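You operate a simulated robot arm through the tools that you are given. There is no shell and no other tool. Be economical: measure what you need, move in short steps, check, and stop when the job is done.

You run a simulated two-armed robot. Do the job below in one go: nothing can be reset, and whatever is moved stays where it is left.

Task
Bond the strip that lies in the lane at the bonding card's heat and time.
Fine: power on, wait for ready, clamp, press start once; end with clamp up, heat and power off.

The check looks at the end state, three seconds after you hand in, the way a careful person would. Anything else that was tipped, shoved, dropped, spilled or broken makes it a failure.

Robot
Two 7-joint arms with two-finger parallel grippers on one trunk, on a base that drives. Base frame: it is fixed to the floor where the robot stands at the start and does not move with it; the origin is under the middle of the robot, x ahead of it, y to its left, z up. Units: m, degrees, N and s.
The left shoulder is at the start at [0.07, 0.133, 1.276], the right one opposite. With the tool pointing down near the work surface each hand reaches from about 0.1 to 0.6 m from the robot's upright axis, wherever it stands, measured 20 degrees to its own side. Places, roughly: bonding card [2.3, -0.1, 0.9]; clamp bar [1.1, -0.2, 1]; green start button of the strip machine [0.6, -0.3, 0.9]; grey rubber strip [2.25, 0.25, 0.75]; heat dial of the strip machine [0.4, -0.4, 0.7]; power switch of the strip machine [0.5, -0.3, 0.7]; screen of the strip machine [0.9, -0.5, 1.3]; time slider [0.4, -0.5, 0.9]; white rubber strip [2, 0.25, 0.75]; yellow rubber strip [2.25, 0.25, 0.75]. Payload 1.57 kg a hand.
Tool frame (each hand has its own): the origin (TCP) lies between the finger pads and is the grasp point; the fingertips stand 0.03 m ahead of it; z points along the fingers, y is the line along which they close. The gripper opens to 0.08 m. The fingers are 0.017 m wide and 0.012 m thick; the gripper's body (0.04 by 0.082 m) begins 0.08 m behind the TCP.
Orientation is told as [roll, pitch, yaw] about the base's x, y, z axes, in that order, counted from this pose: with the fingers straight down and closing along the base's y, the tool's x points along the base's -x, its y along +y and its z along -z.

Tools
- The arms move only by the tool nudge_tool. It takes "left_moves", "right_moves" or both (then of equal length, played together; a hand with none holds still); each is a list of rows, each a list of 7 numbers: the turn, a rotation vector about the base's x, y, z in degrees, then the shift along the base's x, y, z in m, then the gripper command, from -1 (shut) to 1 (fully open), values between in proportion. In form: [[ax, ay, az, x, y, z, fingers], ...]. A call has 1 to 12 rows; each row is the pose to reach, as a shift and turn from the pose commanded when the call began. A row lasts 0.2 s, in which the tool goes at most 0.05 m and 8.6 degrees; a call with a longer step from one row to the next is refused whole, and so is a gripper value outside its range. Where a pose cannot be reached the arm comes as near as it can. A force on the tool above 40 N (or 10 N above the force at the start of the call, whichever is more), or a blocked arm, ends the call early, and 0.2 s more pass. The fingers move at their own pace (about 0.153 m/s each) and stop on an object; they squeeze with about 34 N. The grip force told is the motor's: it shows also when the fingers shut on nothing. Time passes only in rows, and 0.2 s behind the last, so rows that repeat a pose let the fingers close. It gives the time, the measured TCP pose, the force on the tool (base axes), the opening and the grip force at its end, in the units of the frame above (readings bear some noise), with the torque about the TCP (base axes, N m) and any sound that the robot's microphone picked up, and new pictures: "pictures" is both (left out), scene, wrist or none (wrist: the cameras of the hands that moved).
- Cameras (640 x 400 px; columns grow to the right, rows downward): "scene" is now at [0.1192, -0.0439, 1.4936]; the picture's right is [-0.54, -0.84, 0.00], its down [-0.57, 0.36, -0.73] and it looks along [0.62, -0.39, -0.68] (base axes); focal length 214 px, centre (320, 200). "left" rides on the left gripper at [0.072, 0.007, -0.122] in its tool frame; the picture's right is [-0.09, 1.00, 0.00], its down [-0.84, -0.08, -0.54] and it looks along [-0.54, -0.05, 0.84] (tool axes); focal length 238 px, centre (320, 200). "right" rides on the right gripper at [0.072, -0.007, -0.122] in its tool frame; the picture's right is [0.09, 1.00, 0.00], its down [-0.84, 0.08, -0.54] and it looks along [-0.54, 0.05, 0.84] (tool axes); focal length 238 px, centre (320, 200). There is no depth. A picture from a camera that has moved, and an enlarged one, comes with that camera's place and axes in the base frame and with its lens.
- move_column(by): slides the trunk up (or, below 0, down) by that many m; the arms and the scene camera ride with it, the base frame stays. It gives what a move gives, with no picture.
- drive_base(legs): drives the robot by 1 to 6 legs, each [ahead, left, turn to the left] in m, m and degrees, along the robot's own axes; the way and the turn of a leg run together, so that a leg with both is an arc; at most 1.5 m and 180 degrees a leg. The arms and the cameras ride along, it lands a little off, and it stops where it bumps. It gives what a move gives, and a new picture of the scene camera.
- pan_tilt(pan, tilt): turns the head with the scene camera to pan (to the left, within 86 degrees either way) and tilt (down, from -29 to 69), counted from straight ahead of the robot. It gives what a move gives, and a new picture of the scene camera.
- enlarge(camera, box): a new picture of the part [left, top, right, bottom] of that camera's present view, enlarged. The clock stands still meanwhile.
- close_job(): hands the job in; it is judged then, once.

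Work in short steps. Places have to be worked out from the pictures, the camera data and where the tool is seen: move nearer, look again, correct. Check each grasp and each placing, and mend what went wrong. You have 120 turns and 260 pictures in all, those below and enlarged ones among them. Open the grippers and draw the arms clear of the work before you hand the job in, unless the task says otherwise; then end with one line.

The tools are called after "Call:" as a command line: name --argument value ..., lists and objects as JSON in quotes. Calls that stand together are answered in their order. nudge_tool: Moves the arms, as the interface text tells. Its arguments: {"type":"object","properties":{"left_moves":{"type":"array","items":{"type":"array","items":{"type":"number"}}},"right_moves":{"type":"array","items":{"type":"array","items":{"type":"number"}}},"pictures":{"type":"string","enum":["both","scene","wrist","none"]}},"required":[]} The other tools are called the same way: move_column (by) slides the trunk up or down; drive_base (legs) drives the base; pan_tilt (pan, tilt) turns the head that bears the scene camera; enlarge (camera, box) takes an enlarged picture of a part of a camera's view; close_job () hands the job in.

At the start:

```text
clock: 0.0
left_eef_pos: [0.3892, -0.0253, 1.37]
left_tool_rot: [0.0, 0.0, 0.0]
left_wrist_force: [-0.8, 0.4, 0.3]
left_moment: [-0.02, 0.02, 0.0]
left_gripper_width: 0.0798
left_gripper_force: 0.0
right_eef_pos: [0.3002, -0.3913, 1.4121]
right_tool_rot: [0.0, 0.0, 0.0]
right_wrist_force: [-0.4, 0.8, 1.1]
right_moment: [-0.01, 0.02, 0.01]
right_gripper_width: 0.08
right_gripper_force: 0.1
trunk travel left (down, up): [-0.85, 0.09]
robot x, y, heading: [0.0008, 0.0003, 0.1]
head pan, tilt: [-32.4, 42.8]
```

scene: 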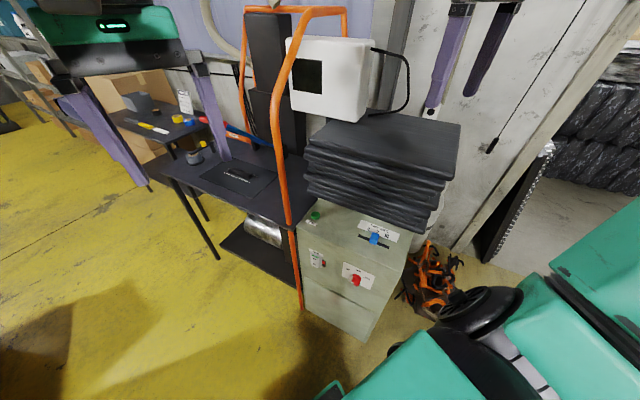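
right: 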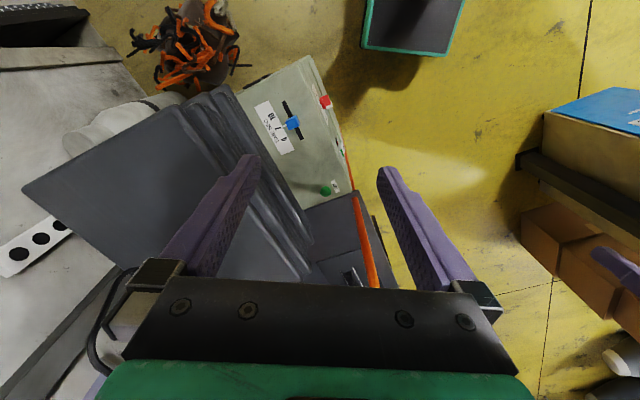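
left: 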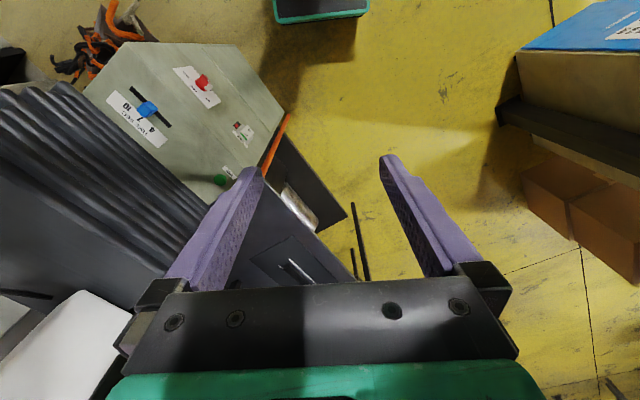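

The machine is ahead-right; a card stands on the table farther away. I'll enlarge the views of the controls and the table first.

Call:
enlarge --camera "scene" --box '[290, 190, 430, 320]'

Call:
enlarge --camera "scene" --box '[100, 70, 320, 260]'

Call:
enlarge --camera "left" --box '[80, 30, 320, 300]'

```text
3.08 times, centred on (360, 255) of scene
camera zoom: at [0.1192, -0.0439, 1.4936], right [-0.54, -0.84, 0.0], down [-0.57, 0.36, -0.73], along [0.62, -0.39, -0.68], focal length 660 px, centre (197, 31)
```

zoom: 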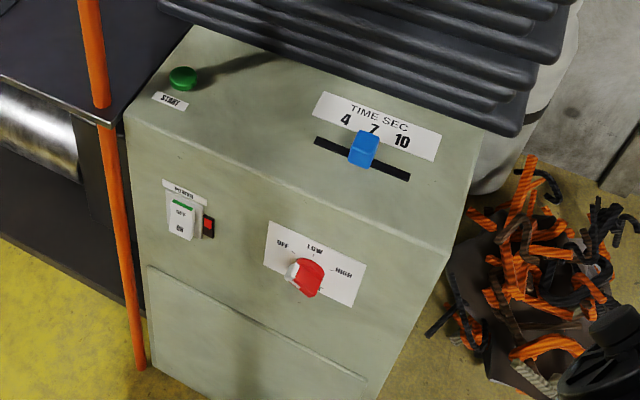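

```text
2.11 times, centred on (210, 165) of scene
camera zoom: at [0.1192, -0.0439, 1.4936], right [-0.54, -0.84, 0.0], down [-0.57, 0.36, -0.73], along [0.62, -0.39, -0.68], focal length 452 px, centre (552, 274)
```

zoom: 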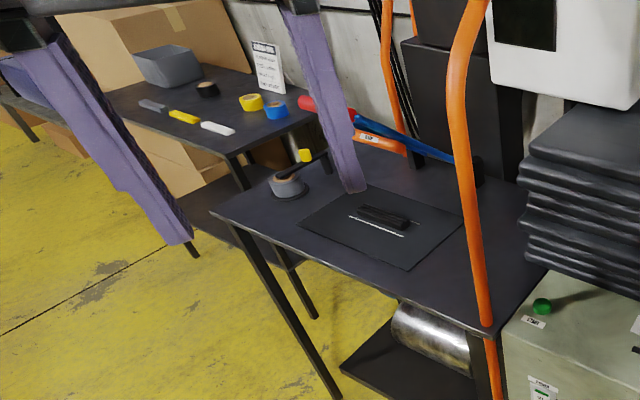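

```text
1.48 times, centred on (200, 165) of left
camera zoom: at [0.3173, -0.019, 1.4909], right [0.09, 1.0, 0.0], down [0.84, -0.08, 0.54], along [0.54, -0.05, -0.84], focal length 353 px, centre (498, 252)
```

zoom: 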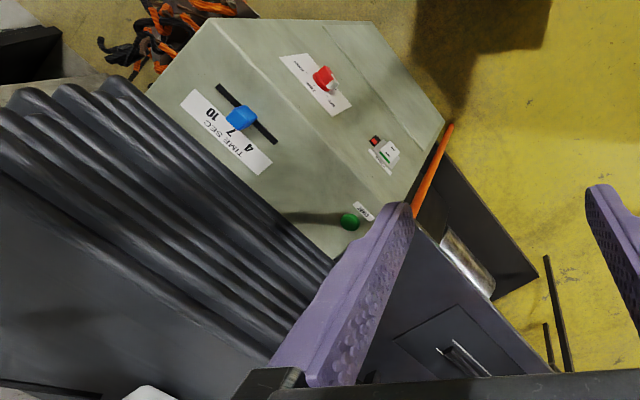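

The card is beyond the table. I'll turn the head toward it and read it.

Call:
pan_tilt --pan -8 --tilt 20

Call:
enlarge --camera "scene" --box '[290, 120, 410, 260]'

```text
clock: 0.9
left_eef_pos: [0.3893, -0.026, 1.3704]
left_tool_rot: [0.0, 0.0, 0.0]
left_wrist_force: [-0.5, -0.6, -0.2]
left_moment: [0.02, -0.01, -0.01]
left_gripper_width: 0.0799
left_gripper_force: 0.0
right_eef_pos: [0.2977, -0.3898, 1.4123]
right_tool_rot: [-0.1, 0.0, -0.1]
right_wrist_force: [-0.1, 0.1, 0.1]
right_moment: [0.0, -0.02, 0.02]
right_gripper_width: 0.0801
right_gripper_force: 0.0
trunk travel left (down, up): [-0.85, 0.09]
robot x, y, heading: [-0.0017, 0.0008, -0.1]
head pan, tilt: [-8.0, 20.0]
camera scene: at [0.1413, -0.0124, 1.5291], right [-0.14, -0.99, 0.0], down [-0.34, 0.05, -0.94], along [0.93, -0.13, -0.34], focal length 214 px, centre (320, 200)
```

scene: 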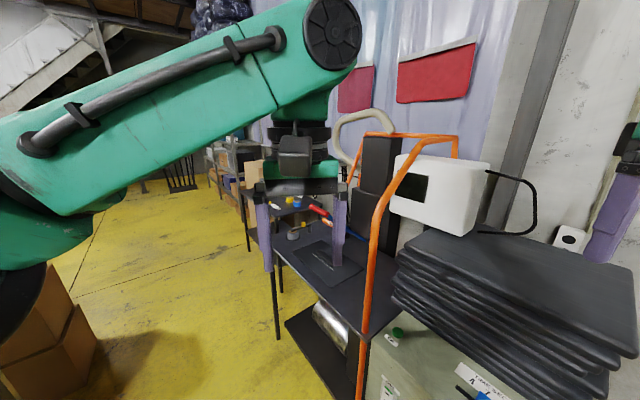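

```text
2.86 times, centred on (350, 190) of scene
camera zoom: at [0.1413, -0.0124, 1.5291], right [-0.14, -0.99, 0.0], down [-0.34, 0.05, -0.94], along [0.93, -0.13, -0.34], focal length 613 px, centre (234, 229)
```

zoom: 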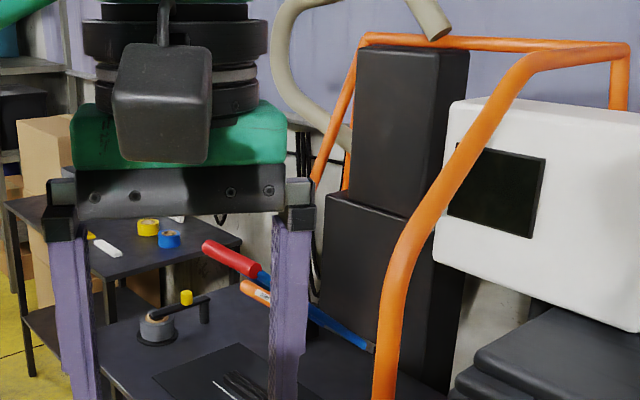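

The left arm blocks the view; I'll move it to the left, then read the card.

Call:
nudge_tool --left_moves '[[0, 0, 0, 0, 0.05, 0, 1], [0, 0, 0, -0.02, 0.095, 0, 1], [0, 0, 0, -0.04, 0.14, 0, 1], [0, 0, 0, -0.06, 0.185, 0, 1], [0, 0, 0, -0.08, 0.23, 0, 1], [0, 0, 0, -0.1, 0.275, 0, 1], [0, 0, 0, -0.1, 0.32, 0, 1]]' --pictures "scene"

Call:
enlarge --camera "scene" --box '[250, 120, 410, 300]'

```text
clock: 2.5
left_eef_pos: [0.3314, 0.2622, 1.345]
left_tool_rot: [-0.1, 0.1, -0.1]
left_wrist_force: [0.1, -0.2, -0.1]
left_moment: [-0.01, 0.03, 0.0]
left_gripper_width: 0.0799
left_gripper_force: 0.1
left hand out of reach, approached as far as the arm can: row 6, 7
right_eef_pos: [0.3022, -0.3889, 1.4127]
right_tool_rot: [-0.1, 0.1, -0.1]
right_wrist_force: [0.4, -0.4, 0.3]
right_moment: [-0.04, -0.02, -0.03]
right_gripper_width: 0.0801
right_gripper_force: 0.1
trunk travel left (down, up): [-0.85, 0.09]
robot x, y, heading: [-0.0008, 0.0024, 0.0]
head pan, tilt: [-8.0, 20.0]
camera scene: at [0.1445, -0.0114, 1.5288], right [-0.14, -0.99, 0.0], down [-0.34, 0.05, -0.94], along [0.93, -0.13, -0.34], focal length 214 px, centre (320, 200)
```

scene: 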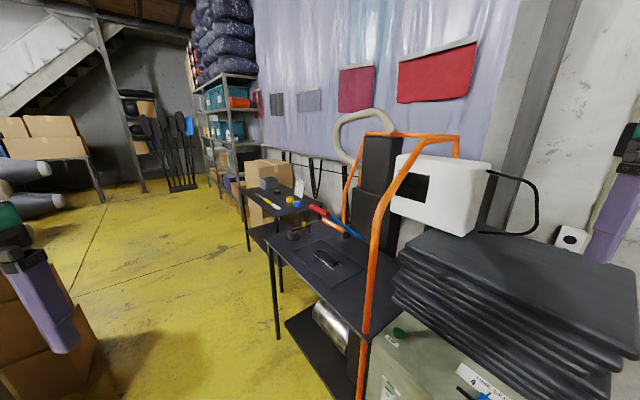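

```text
2.22 times, centred on (330, 210) of scene
camera zoom: at [0.1445, -0.0114, 1.5288], right [-0.14, -0.99, 0.0], down [-0.34, 0.05, -0.94], along [0.93, -0.13, -0.34], focal length 477 px, centre (298, 178)
```

zoom: 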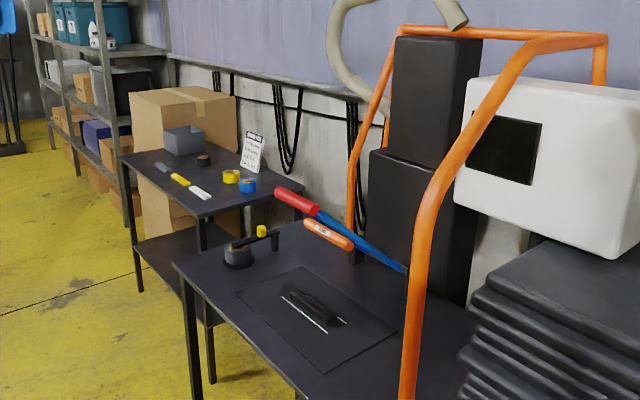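

Now zoom tightly on the card and the lane.

Call:
enlarge --camera "scene" --box '[285, 172, 315, 202]'

Call:
enlarge --camera "scene" --box '[290, 195, 380, 285]'

```text
13.33 times, centred on (300, 187) of scene
camera zoom: at [0.1445, -0.0114, 1.5288], right [-0.14, -0.99, 0.0], down [-0.34, 0.05, -0.94], along [0.93, -0.13, -0.34], focal length 2860 px, centre (587, 373)
```

zoom: 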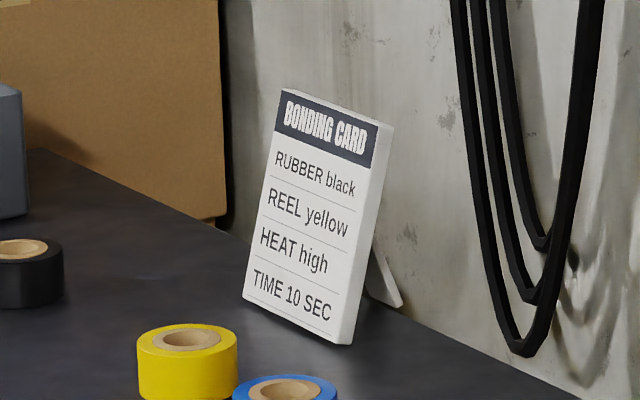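

```text
4.44 times, centred on (335, 240) of scene
camera zoom: at [0.1445, -0.0114, 1.5288], right [-0.14, -0.99, 0.0], down [-0.34, 0.05, -0.94], along [0.93, -0.13, -0.34], focal length 953 px, centre (253, 22)
```

zoom: 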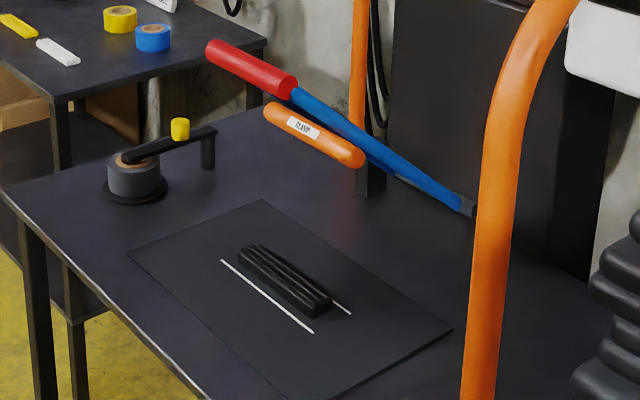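

The card says HEAT high, TIME 10 SEC, and a black strip lies in the lane. I'll look closer at the clamp lever and then at the controls.

Call:
enlarge --camera "scene" --box '[315, 195, 395, 255]'

Call:
pan_tilt --pan -30 --tilt 35

Call:
enlarge --camera "scene" --box '[160, 40, 400, 200]'

```text
6.67 times, centred on (355, 225) of scene
camera zoom: at [0.1445, -0.0114, 1.5288], right [-0.14, -0.99, 0.0], down [-0.34, 0.05, -0.94], along [0.93, -0.13, -0.34], focal length 1430 px, centre (87, 33)
```

zoom: 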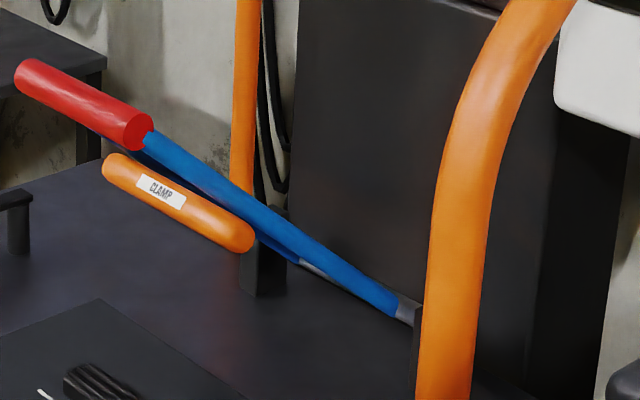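

```text
clock: 3.3
left_eef_pos: [0.328, 0.2605, 1.3452]
left_tool_rot: [0.0, 0.0, 0.0]
left_wrist_force: [0.4, 0.5, 0.8]
left_moment: [-0.02, 0.02, -0.01]
left_gripper_width: 0.08
left_gripper_force: 0.1
right_eef_pos: [0.2991, -0.3895, 1.4141]
right_tool_rot: [0.0, 0.0, -0.1]
right_wrist_force: [0.4, -0.5, -0.8]
right_moment: [0.01, -0.01, 0.0]
right_gripper_width: 0.08
right_gripper_force: 0.0
trunk travel left (down, up): [-0.85, 0.09]
robot x, y, heading: [-0.0018, -0.0031, -0.0]
head pan, tilt: [-30.0, 35.0]
camera scene: at [0.1251, -0.0432, 1.5054], right [-0.5, -0.87, 0.0], down [-0.5, 0.29, -0.82], along [0.71, -0.41, -0.57], focal length 214 px, centre (320, 200)
```

scene: 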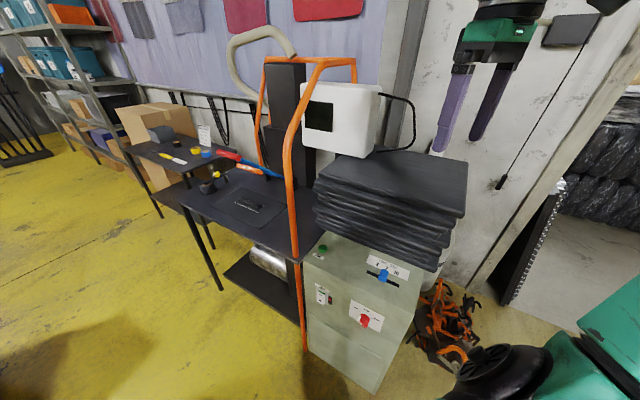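

```text
2.50 times, centred on (280, 120) of scene
camera zoom: at [0.1251, -0.0432, 1.5054], right [-0.5, -0.87, 0.0], down [-0.5, 0.29, -0.82], along [0.71, -0.41, -0.57], focal length 536 px, centre (420, 400)
```

zoom: 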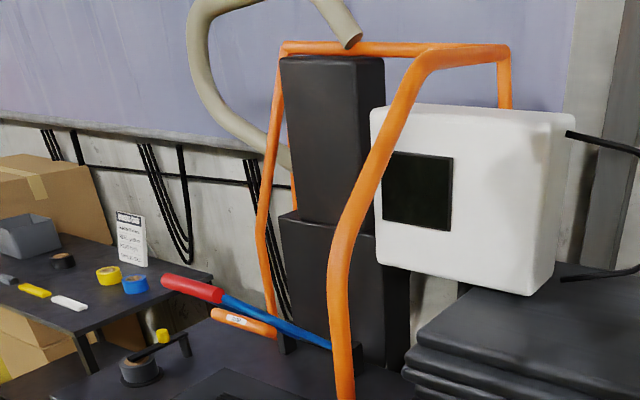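

Controls triangulate to roughly: button (0.61,-0.33,0.89), slider (0.41,-0.45,0.88), dial (0.37,-0.36,0.74), power (0.53,-0.29,0.71); the front face normal is about 118°. I'll turn to face it.

Call:
drive_base --legs '[[0, 0, -61]]'

Call:
pan_tilt --pan 20 --tilt 45

```text
clock: 6.4
left_eef_pos: [0.387, -0.1614, 1.3448]
left_tool_rot: [0.0, 0.0, -61.1]
left_wrist_force: [0.8, -0.1, 0.2]
left_moment: [-0.03, -0.01, -0.02]
left_gripper_width: 0.08
left_gripper_force: 0.0
right_eef_pos: [-0.197, -0.4506, 1.4129]
right_tool_rot: [0.1, 0.1, -61.2]
right_wrist_force: [-1.0, 0.5, 0.1]
right_moment: [-0.02, 0.01, 0.02]
right_gripper_width: 0.08
right_gripper_force: 0.0
trunk travel left (down, up): [-0.85, 0.09]
robot x, y, heading: [-0.0023, -0.0025, -60.9]
head pan, tilt: [-30.0, 35.0]
camera scene: at [0.0218, -0.1311, 1.5053], right [-1.0, 0.02, 0.0], down [0.01, 0.57, -0.82], along [-0.02, -0.82, -0.57], focal length 214 px, centre (320, 200)
```

scene: 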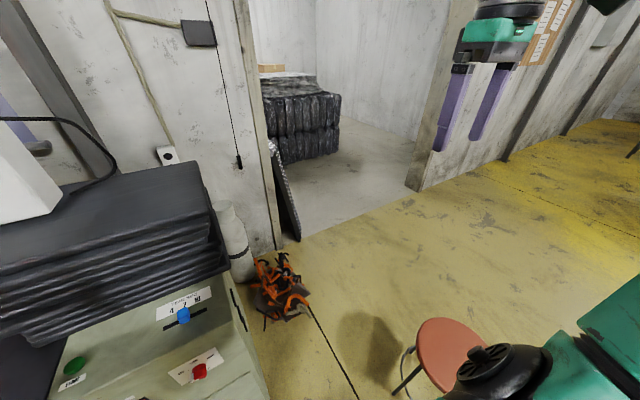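

```text
clock: 7.6
left_eef_pos: [0.3867, -0.1618, 1.3456]
left_tool_rot: [0.0, -0.1, -61.1]
left_wrist_force: [0.0, -0.1, 0.0]
left_moment: [-0.03, 0.02, 0.02]
left_gripper_width: 0.0798
left_gripper_force: 0.0
right_eef_pos: [-0.1974, -0.4512, 1.4113]
right_tool_rot: [0.0, 0.0, -61.3]
right_wrist_force: [0.5, 0.8, -0.6]
right_moment: [-0.02, 0.01, 0.05]
right_gripper_width: 0.0799
right_gripper_force: 0.1
trunk travel left (down, up): [-0.85, 0.09]
robot x, y, heading: [0.0017, -0.0007, -60.9]
head pan, tilt: [20.0, 45.0]
camera scene: at [0.0844, -0.0968, 1.4905], right [-0.66, -0.75, 0.0], down [-0.53, 0.47, -0.71], along [0.53, -0.47, -0.71], focal length 214 px, centre (320, 200)
```

scene: 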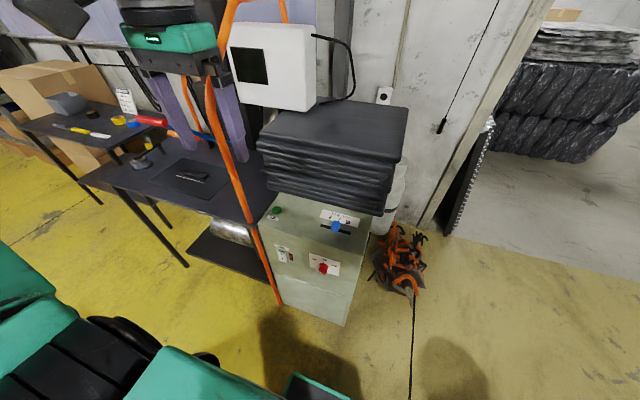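

I'll check where the orange tube runs relative to the left hand before lowering the trunk.

Call:
enlarge --camera "scene" --box '[120, 0, 320, 320]'

Call:
enlarge --camera "left" --box '[0, 0, 640, 400]'

```text
1.25 times, centred on (220, 160) of scene
camera zoom: at [0.0844, -0.0968, 1.4905], right [-0.66, -0.75, 0.0], down [-0.53, 0.47, -0.71], along [0.53, -0.47, -0.71], focal length 268 px, centre (445, 250)
```

zoom: 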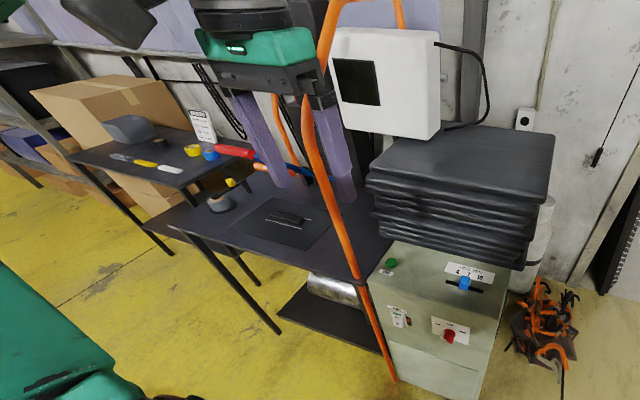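

```text
1.00 times, centred on (320, 200) of left (not enlarged: the box is as wide or as high as the picture)
camera zoom: at [0.3587, -0.0955, 1.4654], right [0.92, 0.4, 0.0], down [0.34, -0.77, 0.54], along [0.22, -0.5, -0.84], focal length 238 px, centre (320, 200)
```

zoom: 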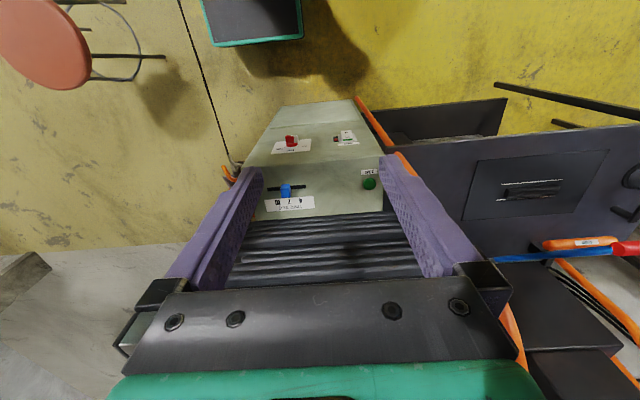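

Tube is vertical at the cabinet's left edge, ~13 cm beside the switch. Lowering the trunk so the shoulder is about 0.95 high.

Call:
move_column --by -0.33

Call:
pan_tilt --pan 20 --tilt 40

Call:
enlarge --camera "scene" --box '[220, 120, 460, 320]'

```text
clock: 10.9
left_eef_pos: [0.3879, -0.1616, 1.0145]
left_tool_rot: [0.0, 0.0, -61.1]
left_wrist_force: [-1.2, -0.6, 0.6]
left_moment: [0.0, 0.0, -0.03]
left_gripper_width: 0.0799
left_gripper_force: 0.0
right_eef_pos: [-0.197, -0.4503, 1.0821]
right_tool_rot: [0.1, 0.0, -61.0]
right_wrist_force: [0.9, 0.4, 0.7]
right_moment: [-0.02, 0.01, -0.03]
right_gripper_width: 0.0802
right_gripper_force: 0.1
trunk travel left (down, up): [-0.52, 0.42]
robot x, y, heading: [0.0008, 0.0007, -61.0]
head pan, tilt: [20.0, 45.0]
```

```text
clock: 11.5
left_eef_pos: [0.3868, -0.1618, 1.0147]
left_tool_rot: [0.0, 0.0, -61.1]
left_wrist_force: [1.2, 0.8, -0.8]
left_moment: [0.02, -0.02, 0.0]
left_gripper_width: 0.0798
left_gripper_force: 0.0
right_eef_pos: [-0.1973, -0.4501, 1.0817]
right_tool_rot: [-0.1, 0.1, -61.1]
right_wrist_force: [-0.3, -0.1, -0.3]
right_moment: [-0.02, -0.03, -0.01]
right_gripper_width: 0.0802
right_gripper_force: 0.0
trunk travel left (down, up): [-0.52, 0.42]
robot x, y, heading: [0.0019, 0.001, -60.8]
head pan, tilt: [20.0, 40.0]
camera scene: at [0.0872, -0.0991, 1.1677], right [-0.66, -0.75, 0.0], down [-0.48, 0.42, -0.77], along [0.58, -0.5, -0.64], focal length 214 px, centre (320, 200)
```

scene: 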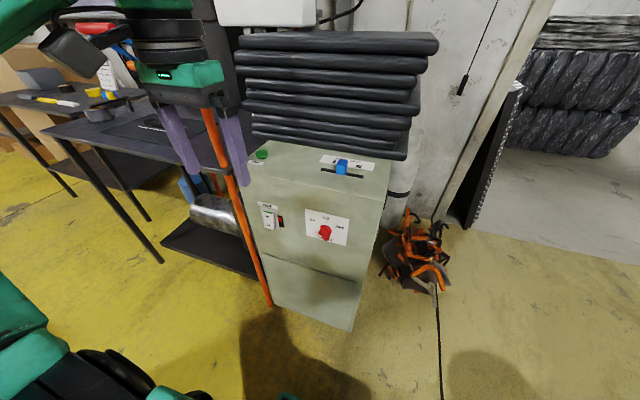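

```text
2.00 times, centred on (340, 220) of scene
camera zoom: at [0.0872, -0.0991, 1.1677], right [-0.66, -0.75, 0.0], down [-0.48, 0.42, -0.77], along [0.58, -0.5, -0.64], focal length 429 px, centre (280, 160)
```

zoom: 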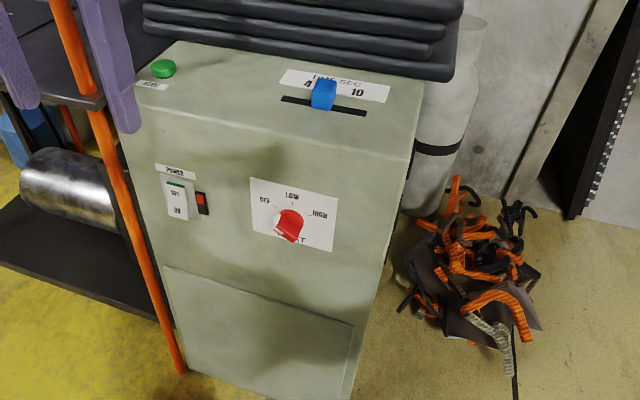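

Zoom closer to see switch and dial detail.

Call:
enlarge --camera "scene" --box '[250, 190, 360, 260]'

Call:
enlarge --camera "scene" --box '[240, 140, 400, 190]'

```text
5.71 times, centred on (305, 225) of scene
camera zoom: at [0.0872, -0.0991, 1.1677], right [-0.66, -0.75, 0.0], down [-0.48, 0.42, -0.77], along [0.58, -0.5, -0.64], focal length 1226 px, centre (406, 57)
```

zoom: 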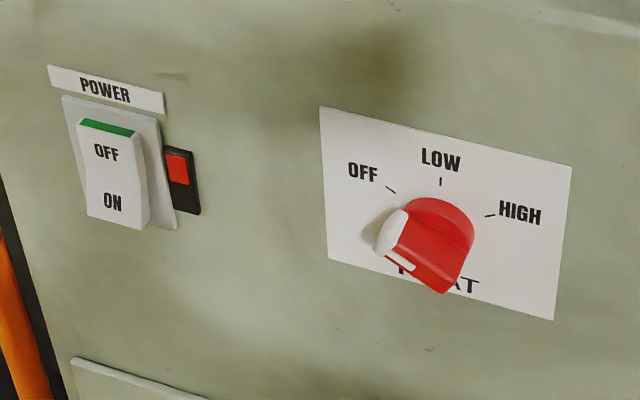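

```text
4.00 times, centred on (320, 165) of scene
camera zoom: at [0.0872, -0.0991, 1.1677], right [-0.66, -0.75, 0.0], down [-0.48, 0.42, -0.77], along [0.58, -0.5, -0.64], focal length 858 px, centre (320, 340)
```

zoom: 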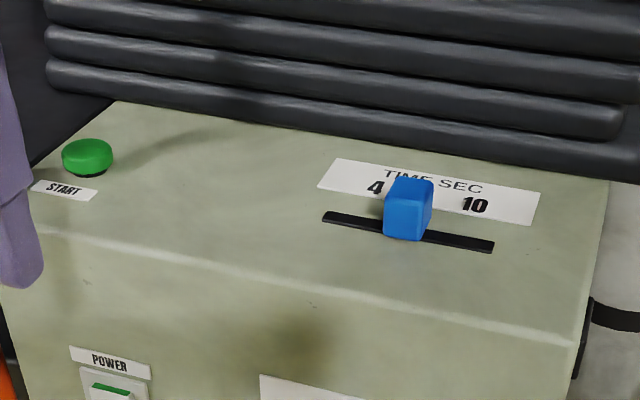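

The dial seems to be pointing at OFF, the slider at 7. I'll back off 0.1 m and shift 0.1 m left to give the left arm room, then pitch the left hand to horizontal.

Call:
drive_base --legs '[[-0.1, 0.1, 0]]'

Call:
nudge_tool --left_moves '[[-7.2, -3.9, 0, 0, 0, -0.02, 0], [-14.4, -7.8, 0, 0, 0, -0.04, -1], [-21.5, -11.7, 0, 0, 0, -0.07, -1], [-28.7, -15.6, 0, 0, 0, -0.1, -1], [-35.9, -19.5, 0, 0, 0, -0.13, -1], [-43, -23.4, 0, 0, 0, -0.16, -1], [-50.2, -27.3, 0, 0, 0, -0.19, -1], [-57.4, -31.2, 0, 0, 0, -0.22, -1], [-64.6, -35.1, 0, 0, 0, -0.25, -1], [-71.8, -39, 0, 0, 0, -0.28, -1], [-79, -42.9, 0, 0, 0, -0.3, -1]]' --pictures "both"

```text
clock: 12.8
left_eef_pos: [0.4264, -0.0272, 1.0147]
left_tool_rot: [0.1, 0.0, -61.3]
left_wrist_force: [0.5, -0.2, 0.4]
left_moment: [0.03, 0.01, 0.01]
left_gripper_width: 0.0798
left_gripper_force: 0.1
right_eef_pos: [-0.1574, -0.3148, 1.0822]
right_tool_rot: [0.1, 0.1, -61.2]
right_wrist_force: [-0.1, 0.1, 0.2]
right_moment: [-0.02, -0.02, 0.03]
right_gripper_width: 0.0801
right_gripper_force: 0.1
trunk travel left (down, up): [-0.52, 0.42]
robot x, y, heading: [0.0394, 0.1312, -61.2]
head pan, tilt: [20.0, 40.0]
camera scene: at [0.1266, 0.0352, 1.1677], right [-0.66, -0.75, 0.0], down [-0.48, 0.42, -0.77], along [0.58, -0.5, -0.64], focal length 214 px, centre (320, 200)
```

scene: 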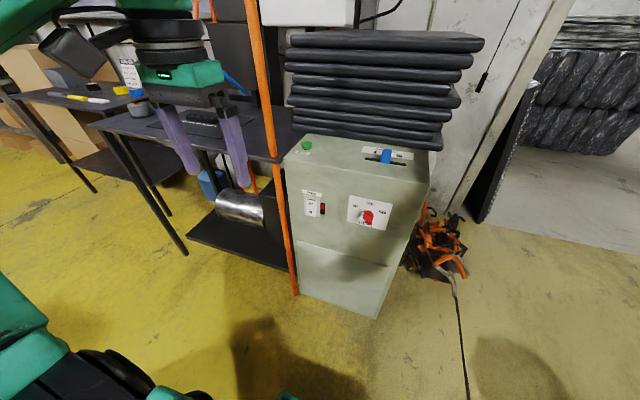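

```text
clock: 15.2
left_eef_pos: [0.4273, -0.028, 0.7142]
left_tool_rot: [-66.3, -89.5, 4.6]
left_wrist_force: [-0.2, -0.4, 0.4]
left_moment: [0.0, 0.0, -0.02]
left_gripper_width: 0.0001
left_gripper_force: 21.7
left hand out of reach, approached as far as the arm can: row 3, 4, 5, 6, 7, 8, 9
right_eef_pos: [-0.1566, -0.3169, 1.0814]
right_tool_rot: [0.1, 0.0, -61.1]
right_wrist_force: [0.2, 0.0, 0.4]
right_moment: [-0.02, 0.01, 0.01]
right_gripper_width: 0.0799
right_gripper_force: 0.0
trunk travel left (down, up): [-0.52, 0.42]
robot x, y, heading: [0.0379, 0.1309, -61.1]
head pan, tilt: [20.0, 40.0]
camera scene: at [0.1276, 0.0342, 1.1676], right [-0.66, -0.75, 0.0], down [-0.48, 0.42, -0.77], along [0.58, -0.5, -0.64], focal length 214 px, centre (320, 200)
camera left: at [0.3749, 0.0813, 0.6408], right [0.88, 0.47, 0.08], down [-0.32, 0.44, 0.84], along [0.36, -0.76, 0.54], focal length 238 px, centre (320, 200)
```

scene: 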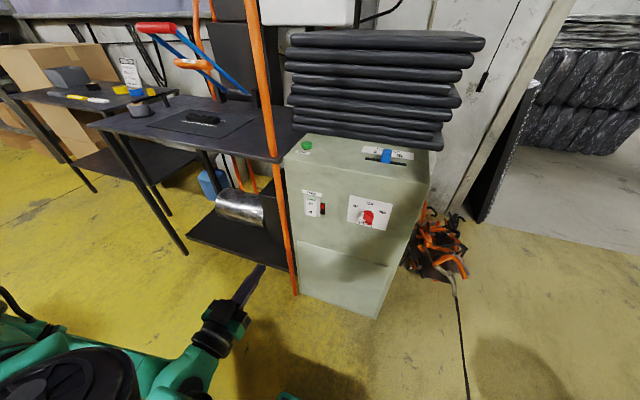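
left: 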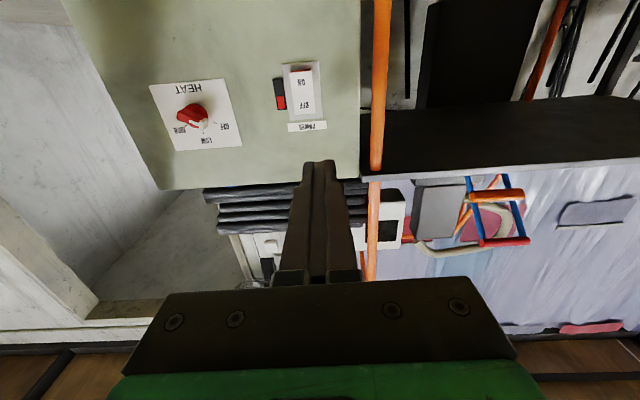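

The hand is now horizontal along the machine's normal. I'll enlarge the wrist view to see the dial pointer frontally.

Call:
enlarge --camera "left" --box '[140, 50, 340, 170]'

Call:
enlarge --camera "scene" --box '[290, 180, 410, 250]'

```text
3.20 times, centred on (240, 110) of left
camera zoom: at [0.3749, 0.0813, 0.6408], right [0.88, 0.47, 0.08], down [-0.32, 0.44, 0.84], along [0.36, -0.76, 0.54], focal length 763 px, centre (576, 488)
```

zoom: 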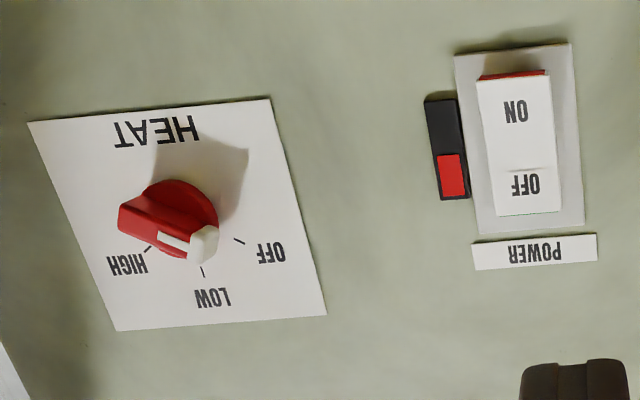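

```text
5.33 times, centred on (350, 215) of scene
camera zoom: at [0.1276, 0.0342, 1.1676], right [-0.66, -0.75, 0.0], down [-0.48, 0.42, -0.77], along [0.58, -0.5, -0.64], focal length 1144 px, centre (160, 120)
```

zoom: 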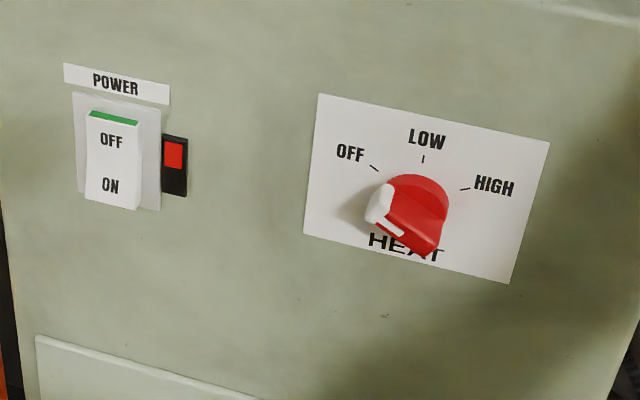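

Dial pointer is at OFF; switch ON half at about (0.535,-0.283,0.68). I move the closed fingertips to ~3 cm in front of it.

Call:
nudge_tool --left_moves '[[-79, -42.9, 0, 0, 0, 0, -1]]' --pictures "none"

```text
refused: row 1 steps farther than a row can; nothing moved
```

That row was a mistake (turns are relative to now); going with the shift only.

Call:
nudge_tool --left_moves '[[0, 0, 0, 0.015, -0.04, -0.012, -1], [0, 0, 0, 0.031, -0.08, -0.024, -1], [0, 0, 0, 0.046, -0.12, -0.036, -1], [0, 0, 0, 0.062, -0.16, -0.036, -1], [0, 0, 0, 0.0765, -0.1975, -0.036, -1]]' --pictures "both"

Call:
enlarge --camera "scene" --box '[270, 170, 390, 250]'

```text
clock: 16.4
left_eef_pos: [0.5028, -0.2255, 0.6791]
left_tool_rot: [-58.1, -89.6, -3.2]
left_wrist_force: [-0.1, -0.5, -0.7]
left_moment: [0.01, -0.03, -0.04]
left_gripper_width: 0.0
left_gripper_force: 20.7
right_eef_pos: [-0.1574, -0.315, 1.0821]
right_tool_rot: [0.0, -0.1, -61.2]
right_wrist_force: [-0.1, 0.0, 0.7]
right_moment: [0.01, 0.0, -0.03]
right_gripper_width: 0.08
right_gripper_force: 0.1
trunk travel left (down, up): [-0.52, 0.42]
robot x, y, heading: [0.0392, 0.135, -61.3]
head pan, tilt: [20.0, 40.0]
camera scene: at [0.127, 0.0346, 1.1676], right [-0.66, -0.75, 0.0], down [-0.48, 0.42, -0.77], along [0.58, -0.5, -0.64], focal length 214 px, centre (320, 200)
camera left: at [0.4504, -0.1156, 0.6057], right [0.88, 0.48, 0.09], down [-0.32, 0.44, 0.84], along [0.36, -0.76, 0.54], focal length 238 px, centre (320, 200)
```

scene: 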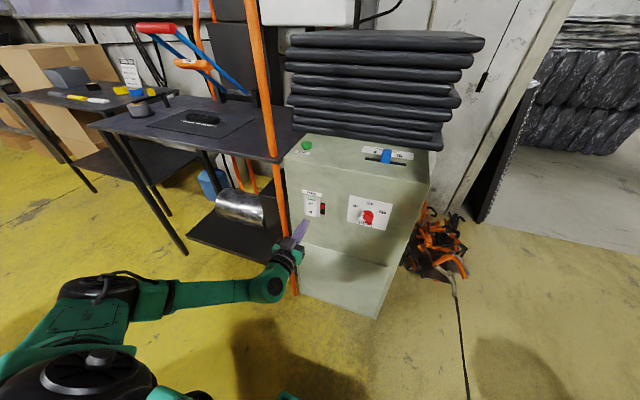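
left: 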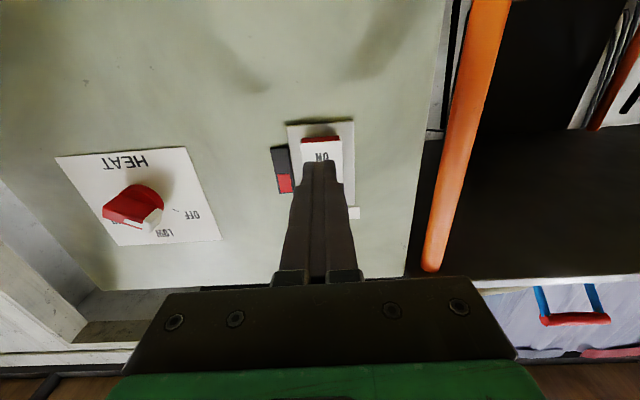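

```text
5.00 times, centred on (330, 210) of scene
camera zoom: at [0.127, 0.0346, 1.1676], right [-0.66, -0.75, 0.0], down [-0.48, 0.42, -0.77], along [0.58, -0.5, -0.64], focal length 1072 px, centre (270, 150)
```

zoom: 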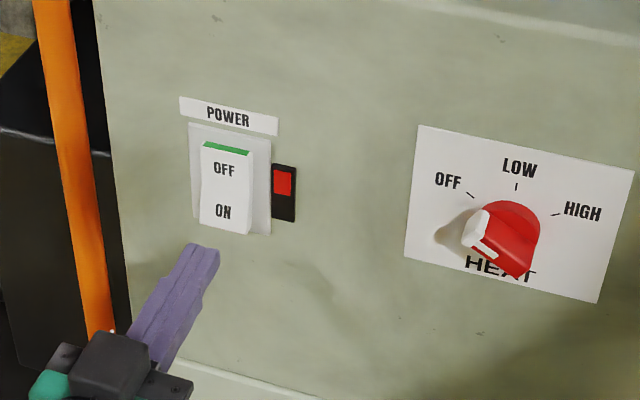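

The tips are about 3–4 cm before ON. Press forward in small steps.

Call:
nudge_tool --left_moves '[[0, 0, 0, 0.0095, -0.0176, 0, -1], [0, 0, 0, 0.0143, -0.0264, 0, -1], [0, 0, 0, 0.0167, -0.0308, 0, -1], [0, 0, 0, 0.0191, -0.0352, 0, -1]]' --pictures "wrist"

Call:
enlarge --camera "scene" --box '[270, 170, 390, 250]'

```text
clock: 17.4
left_eef_pos: [0.5196, -0.257, 0.6783]
left_tool_rot: [-72.8, -89.8, 11.1]
left_wrist_force: [-11.4, 25.3, -1.7]
left_moment: [-0.23, 0.02, 0.08]
left_gripper_width: 0.0001
left_gripper_force: 21.1
right_eef_pos: [-0.1583, -0.3103, 1.0836]
right_tool_rot: [0.0, -0.1, -61.1]
right_wrist_force: [0.4, -0.9, 0.5]
right_moment: [0.03, 0.0, -0.01]
right_gripper_width: 0.0799
right_gripper_force: 0.1
trunk travel left (down, up): [-0.52, 0.42]
robot x, y, heading: [0.0368, 0.136, -61.1]
head pan, tilt: [20.0, 40.0]
camera left: at [0.4681, -0.1463, 0.6056], right [0.88, 0.47, 0.09], down [-0.32, 0.44, 0.84], along [0.36, -0.76, 0.54], focal length 238 px, centre (320, 200)
```

left: 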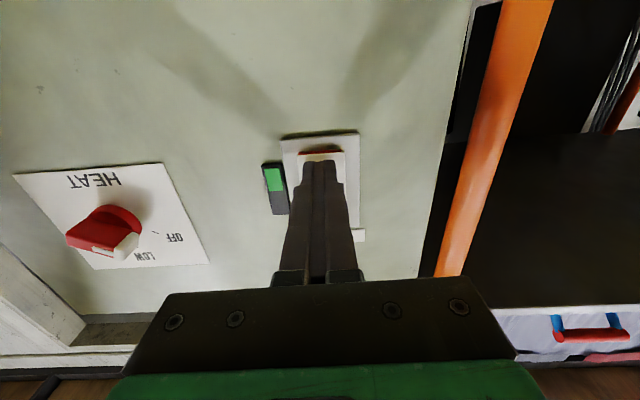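

```text
5.00 times, centred on (330, 210) of scene
camera zoom: at [0.1251, 0.0401, 1.1682], right [-0.66, -0.75, 0.0], down [-0.48, 0.42, -0.77], along [0.58, -0.51, -0.64], focal length 1072 px, centre (270, 150)
```

zoom: 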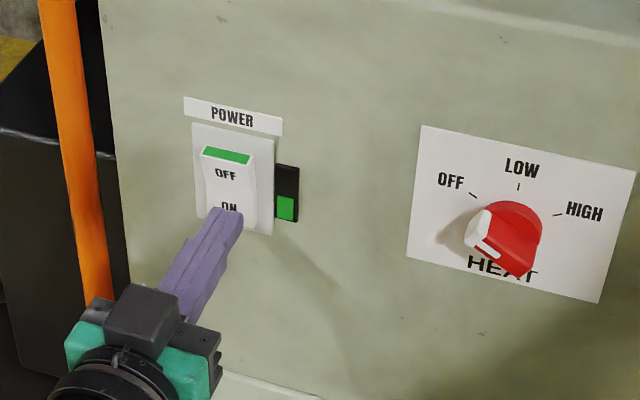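

Power is on (green lamp). Retract, move in front of the dial, open and roll the hand +60° so the fingers straddle the fin.

Call:
nudge_tool --left_moves '[[0, 0, 0, -0.0225, 0.042, 0, -1], [0, 0, 0, -0.045, 0.0835, 0, -1], [-3.6, 6.6, 0, -0.065, 0.073, 0.007, -0.5], [-7.2, 13.2, 0, -0.085, 0.062, 0.014, 0], [-10.8, 19.8, 0, -0.104, 0.052, 0.021, 0.3], [-14.3, 26.4, 0, -0.124, 0.041, 0.028, 0.3], [-17.9, 33, 0, -0.143, 0.03, 0.035, 0.3], [-21.5, 39.5, 0, -0.163, 0.02, 0.042, 0.3], [-25, 46.1, 0, -0.182, 0.009, 0.048, 0.3], [-28.6, 52.7, 0, -0.2015, -0.0015, 0.054, 0.3]]' --pictures "both"

Call:
enlarge --camera "scene" --box '[270, 160, 430, 260]'

```text
clock: 19.6
left_eef_pos: [0.3198, -0.2614, 0.733]
left_tool_rot: [-89.9, -29.6, 28.5]
left_wrist_force: [-0.5, -0.6, 0.1]
left_moment: [0.0, -0.01, 0.05]
left_gripper_width: 0.052
left_gripper_force: 0.0
right_eef_pos: [-0.1579, -0.3158, 1.0813]
right_tool_rot: [0.1, 0.1, -61.2]
right_wrist_force: [-0.2, -0.4, 0.4]
right_moment: [0.01, -0.05, 0.01]
right_gripper_width: 0.0801
right_gripper_force: 0.1
trunk travel left (down, up): [-0.52, 0.42]
robot x, y, heading: [0.0414, 0.1349, -61.2]
head pan, tilt: [20.0, 40.0]
camera scene: at [0.1261, 0.0351, 1.1678], right [-0.66, -0.75, 0.0], down [-0.48, 0.42, -0.77], along [0.58, -0.5, -0.64], focal length 214 px, centre (320, 200)
camera left: at [0.2102, -0.1825, 0.6905], right [0.5, 0.27, -0.82], down [0.35, 0.8, 0.48], along [0.79, -0.53, 0.31], focal length 238 px, centre (320, 200)
```

scene: 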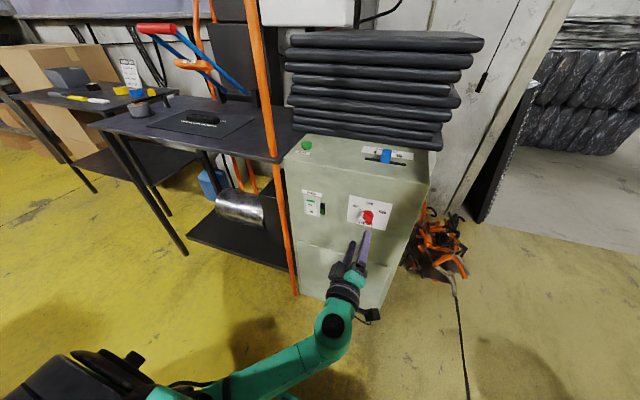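
left: 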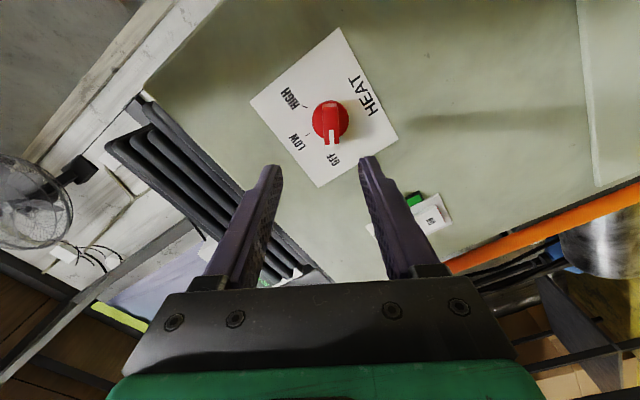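

```text
4.00 times, centred on (350, 210) of scene
camera zoom: at [0.1261, 0.0351, 1.1678], right [-0.66, -0.75, 0.0], down [-0.48, 0.42, -0.77], along [0.58, -0.5, -0.64], focal length 858 px, centre (200, 160)
```

zoom: 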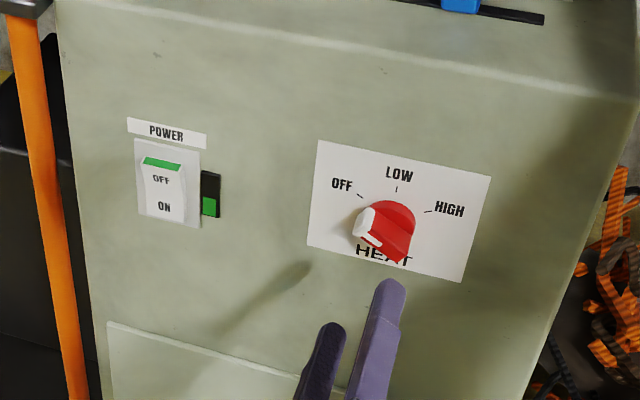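

The fin lines up with the gripper; the dial sits ~1.2 cm toward the tool's +y. Correct this and advance 5 cm, then re-measure.

Call:
nudge_tool --left_moves '[[0, 0, 0, 0.012, -0.022, -0.007, 0.5], [0, 0, 0, 0.0243, -0.0435, -0.013, 0.5]]' --pictures "wrist"

Call:
enlarge --camera "left" --box '[220, 60, 420, 200]'

Call:
enlarge --camera "scene" --box '[320, 180, 420, 260]'

```text
clock: 20.2
left_eef_pos: [0.3446, -0.3062, 0.7193]
left_tool_rot: [-89.8, -29.6, 28.3]
left_wrist_force: [0.0, 0.5, -0.5]
left_moment: [0.0, -0.01, 0.03]
left_gripper_width: 0.06
left_gripper_force: 0.1
right_eef_pos: [-0.1573, -0.316, 1.0822]
right_tool_rot: [0.0, 0.1, -61.1]
right_wrist_force: [1.3, -0.1, 0.0]
right_moment: [-0.01, 0.01, 0.01]
right_gripper_width: 0.0799
right_gripper_force: 0.0
trunk travel left (down, up): [-0.52, 0.42]
robot x, y, heading: [0.0413, 0.1319, -61.3]
head pan, tilt: [20.0, 40.0]
camera left: at [0.2351, -0.2262, 0.677], right [0.5, 0.27, -0.82], down [0.35, 0.8, 0.48], along [0.79, -0.53, 0.31], focal length 238 px, centre (320, 200)
```

left: 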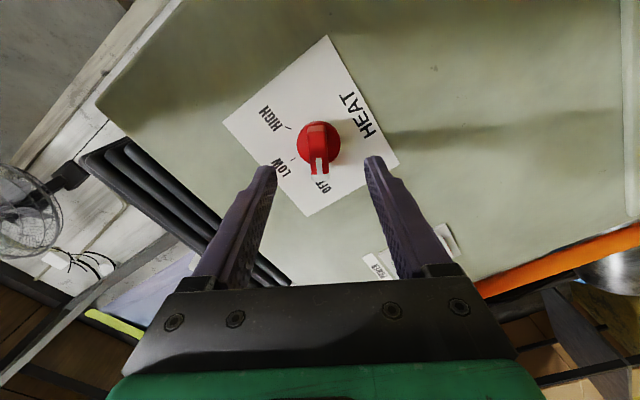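

```text
2.86 times, centred on (320, 130) of left
camera zoom: at [0.2351, -0.2262, 0.677], right [0.5, 0.27, -0.82], down [0.35, 0.8, 0.48], along [0.79, -0.53, 0.31], focal length 681 px, centre (320, 400)
```

zoom: 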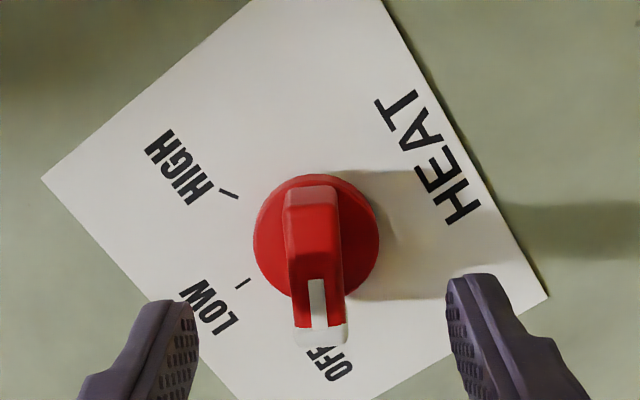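

```text
5.00 times, centred on (370, 220) of scene
camera zoom: at [0.1269, 0.035, 1.1677], right [-0.66, -0.75, 0.0], down [-0.48, 0.42, -0.77], along [0.58, -0.5, -0.64], focal length 1072 px, centre (70, 100)
```

zoom: 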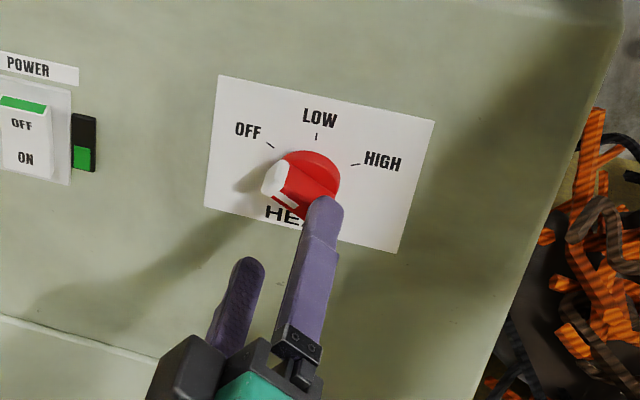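

Nearly centred on the knob. Advance 3 cm and close on the fin.

Call:
nudge_tool --left_moves '[[0, 0, 0, 0.0069, -0.0148, -0.001, 0.5], [0, 0, 0, 0.0138, -0.029, -0.001, 0.5], [0, 0, 0, 0.0138, -0.029, -0.001, -0.2], [0, 0, 0, 0.0138, -0.029, -0.001, -1], [0, 0, 0, 0.0138, -0.029, -0.001, -1]]' --pictures "wrist"

Call:
enlarge --camera "left" --box '[220, 100, 420, 240]'

Call:
enlarge --camera "scene" --box '[320, 180, 420, 260]'

```text
clock: 21.4
left_eef_pos: [0.3594, -0.3352, 0.7199]
left_tool_rot: [-89.9, -29.6, 28.4]
left_wrist_force: [0.7, -4.5, 6.4]
left_moment: [0.37, -0.01, -0.45]
left_gripper_width: 0.0146
left_gripper_force: 31.1
right_eef_pos: [-0.1592, -0.3155, 1.0834]
right_tool_rot: [0.1, 0.0, -61.3]
right_wrist_force: [-0.7, -0.2, 0.1]
right_moment: [-0.03, -0.01, 0.0]
right_gripper_width: 0.0801
right_gripper_force: 0.1
trunk travel left (down, up): [-0.52, 0.42]
robot x, y, heading: [0.04, 0.1303, -60.9]
head pan, tilt: [20.0, 40.0]
camera left: at [0.2487, -0.2555, 0.6766], right [0.51, 0.27, -0.82], down [0.35, 0.8, 0.48], along [0.79, -0.53, 0.31], focal length 238 px, centre (320, 200)
```

left: 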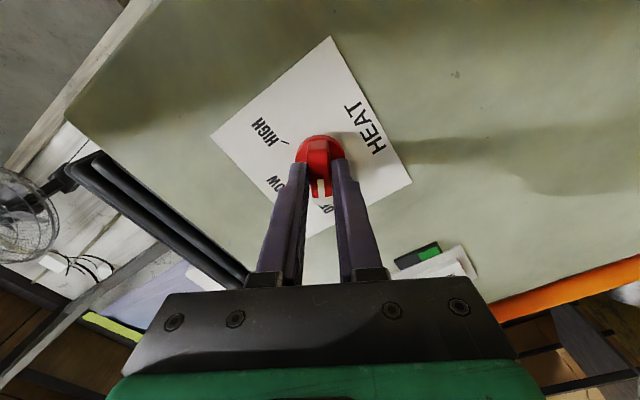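

```text
2.86 times, centred on (320, 170) of left
camera zoom: at [0.2487, -0.2555, 0.6766], right [0.51, 0.27, -0.82], down [0.35, 0.8, 0.48], along [0.79, -0.53, 0.31], focal length 681 px, centre (320, 286)
```

zoom: 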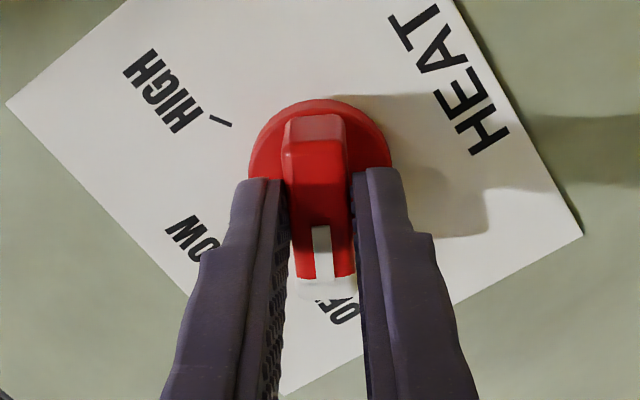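

```text
5.00 times, centred on (370, 220) of scene
camera zoom: at [0.1261, 0.0352, 1.1679], right [-0.66, -0.75, 0.0], down [-0.48, 0.42, -0.77], along [0.58, -0.5, -0.64], focal length 1072 px, centre (70, 100)
```

zoom: 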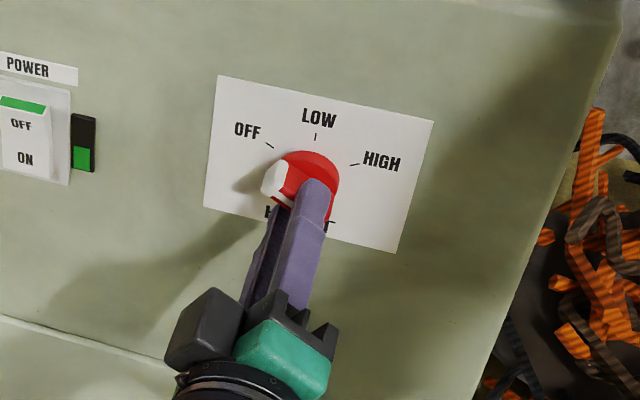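

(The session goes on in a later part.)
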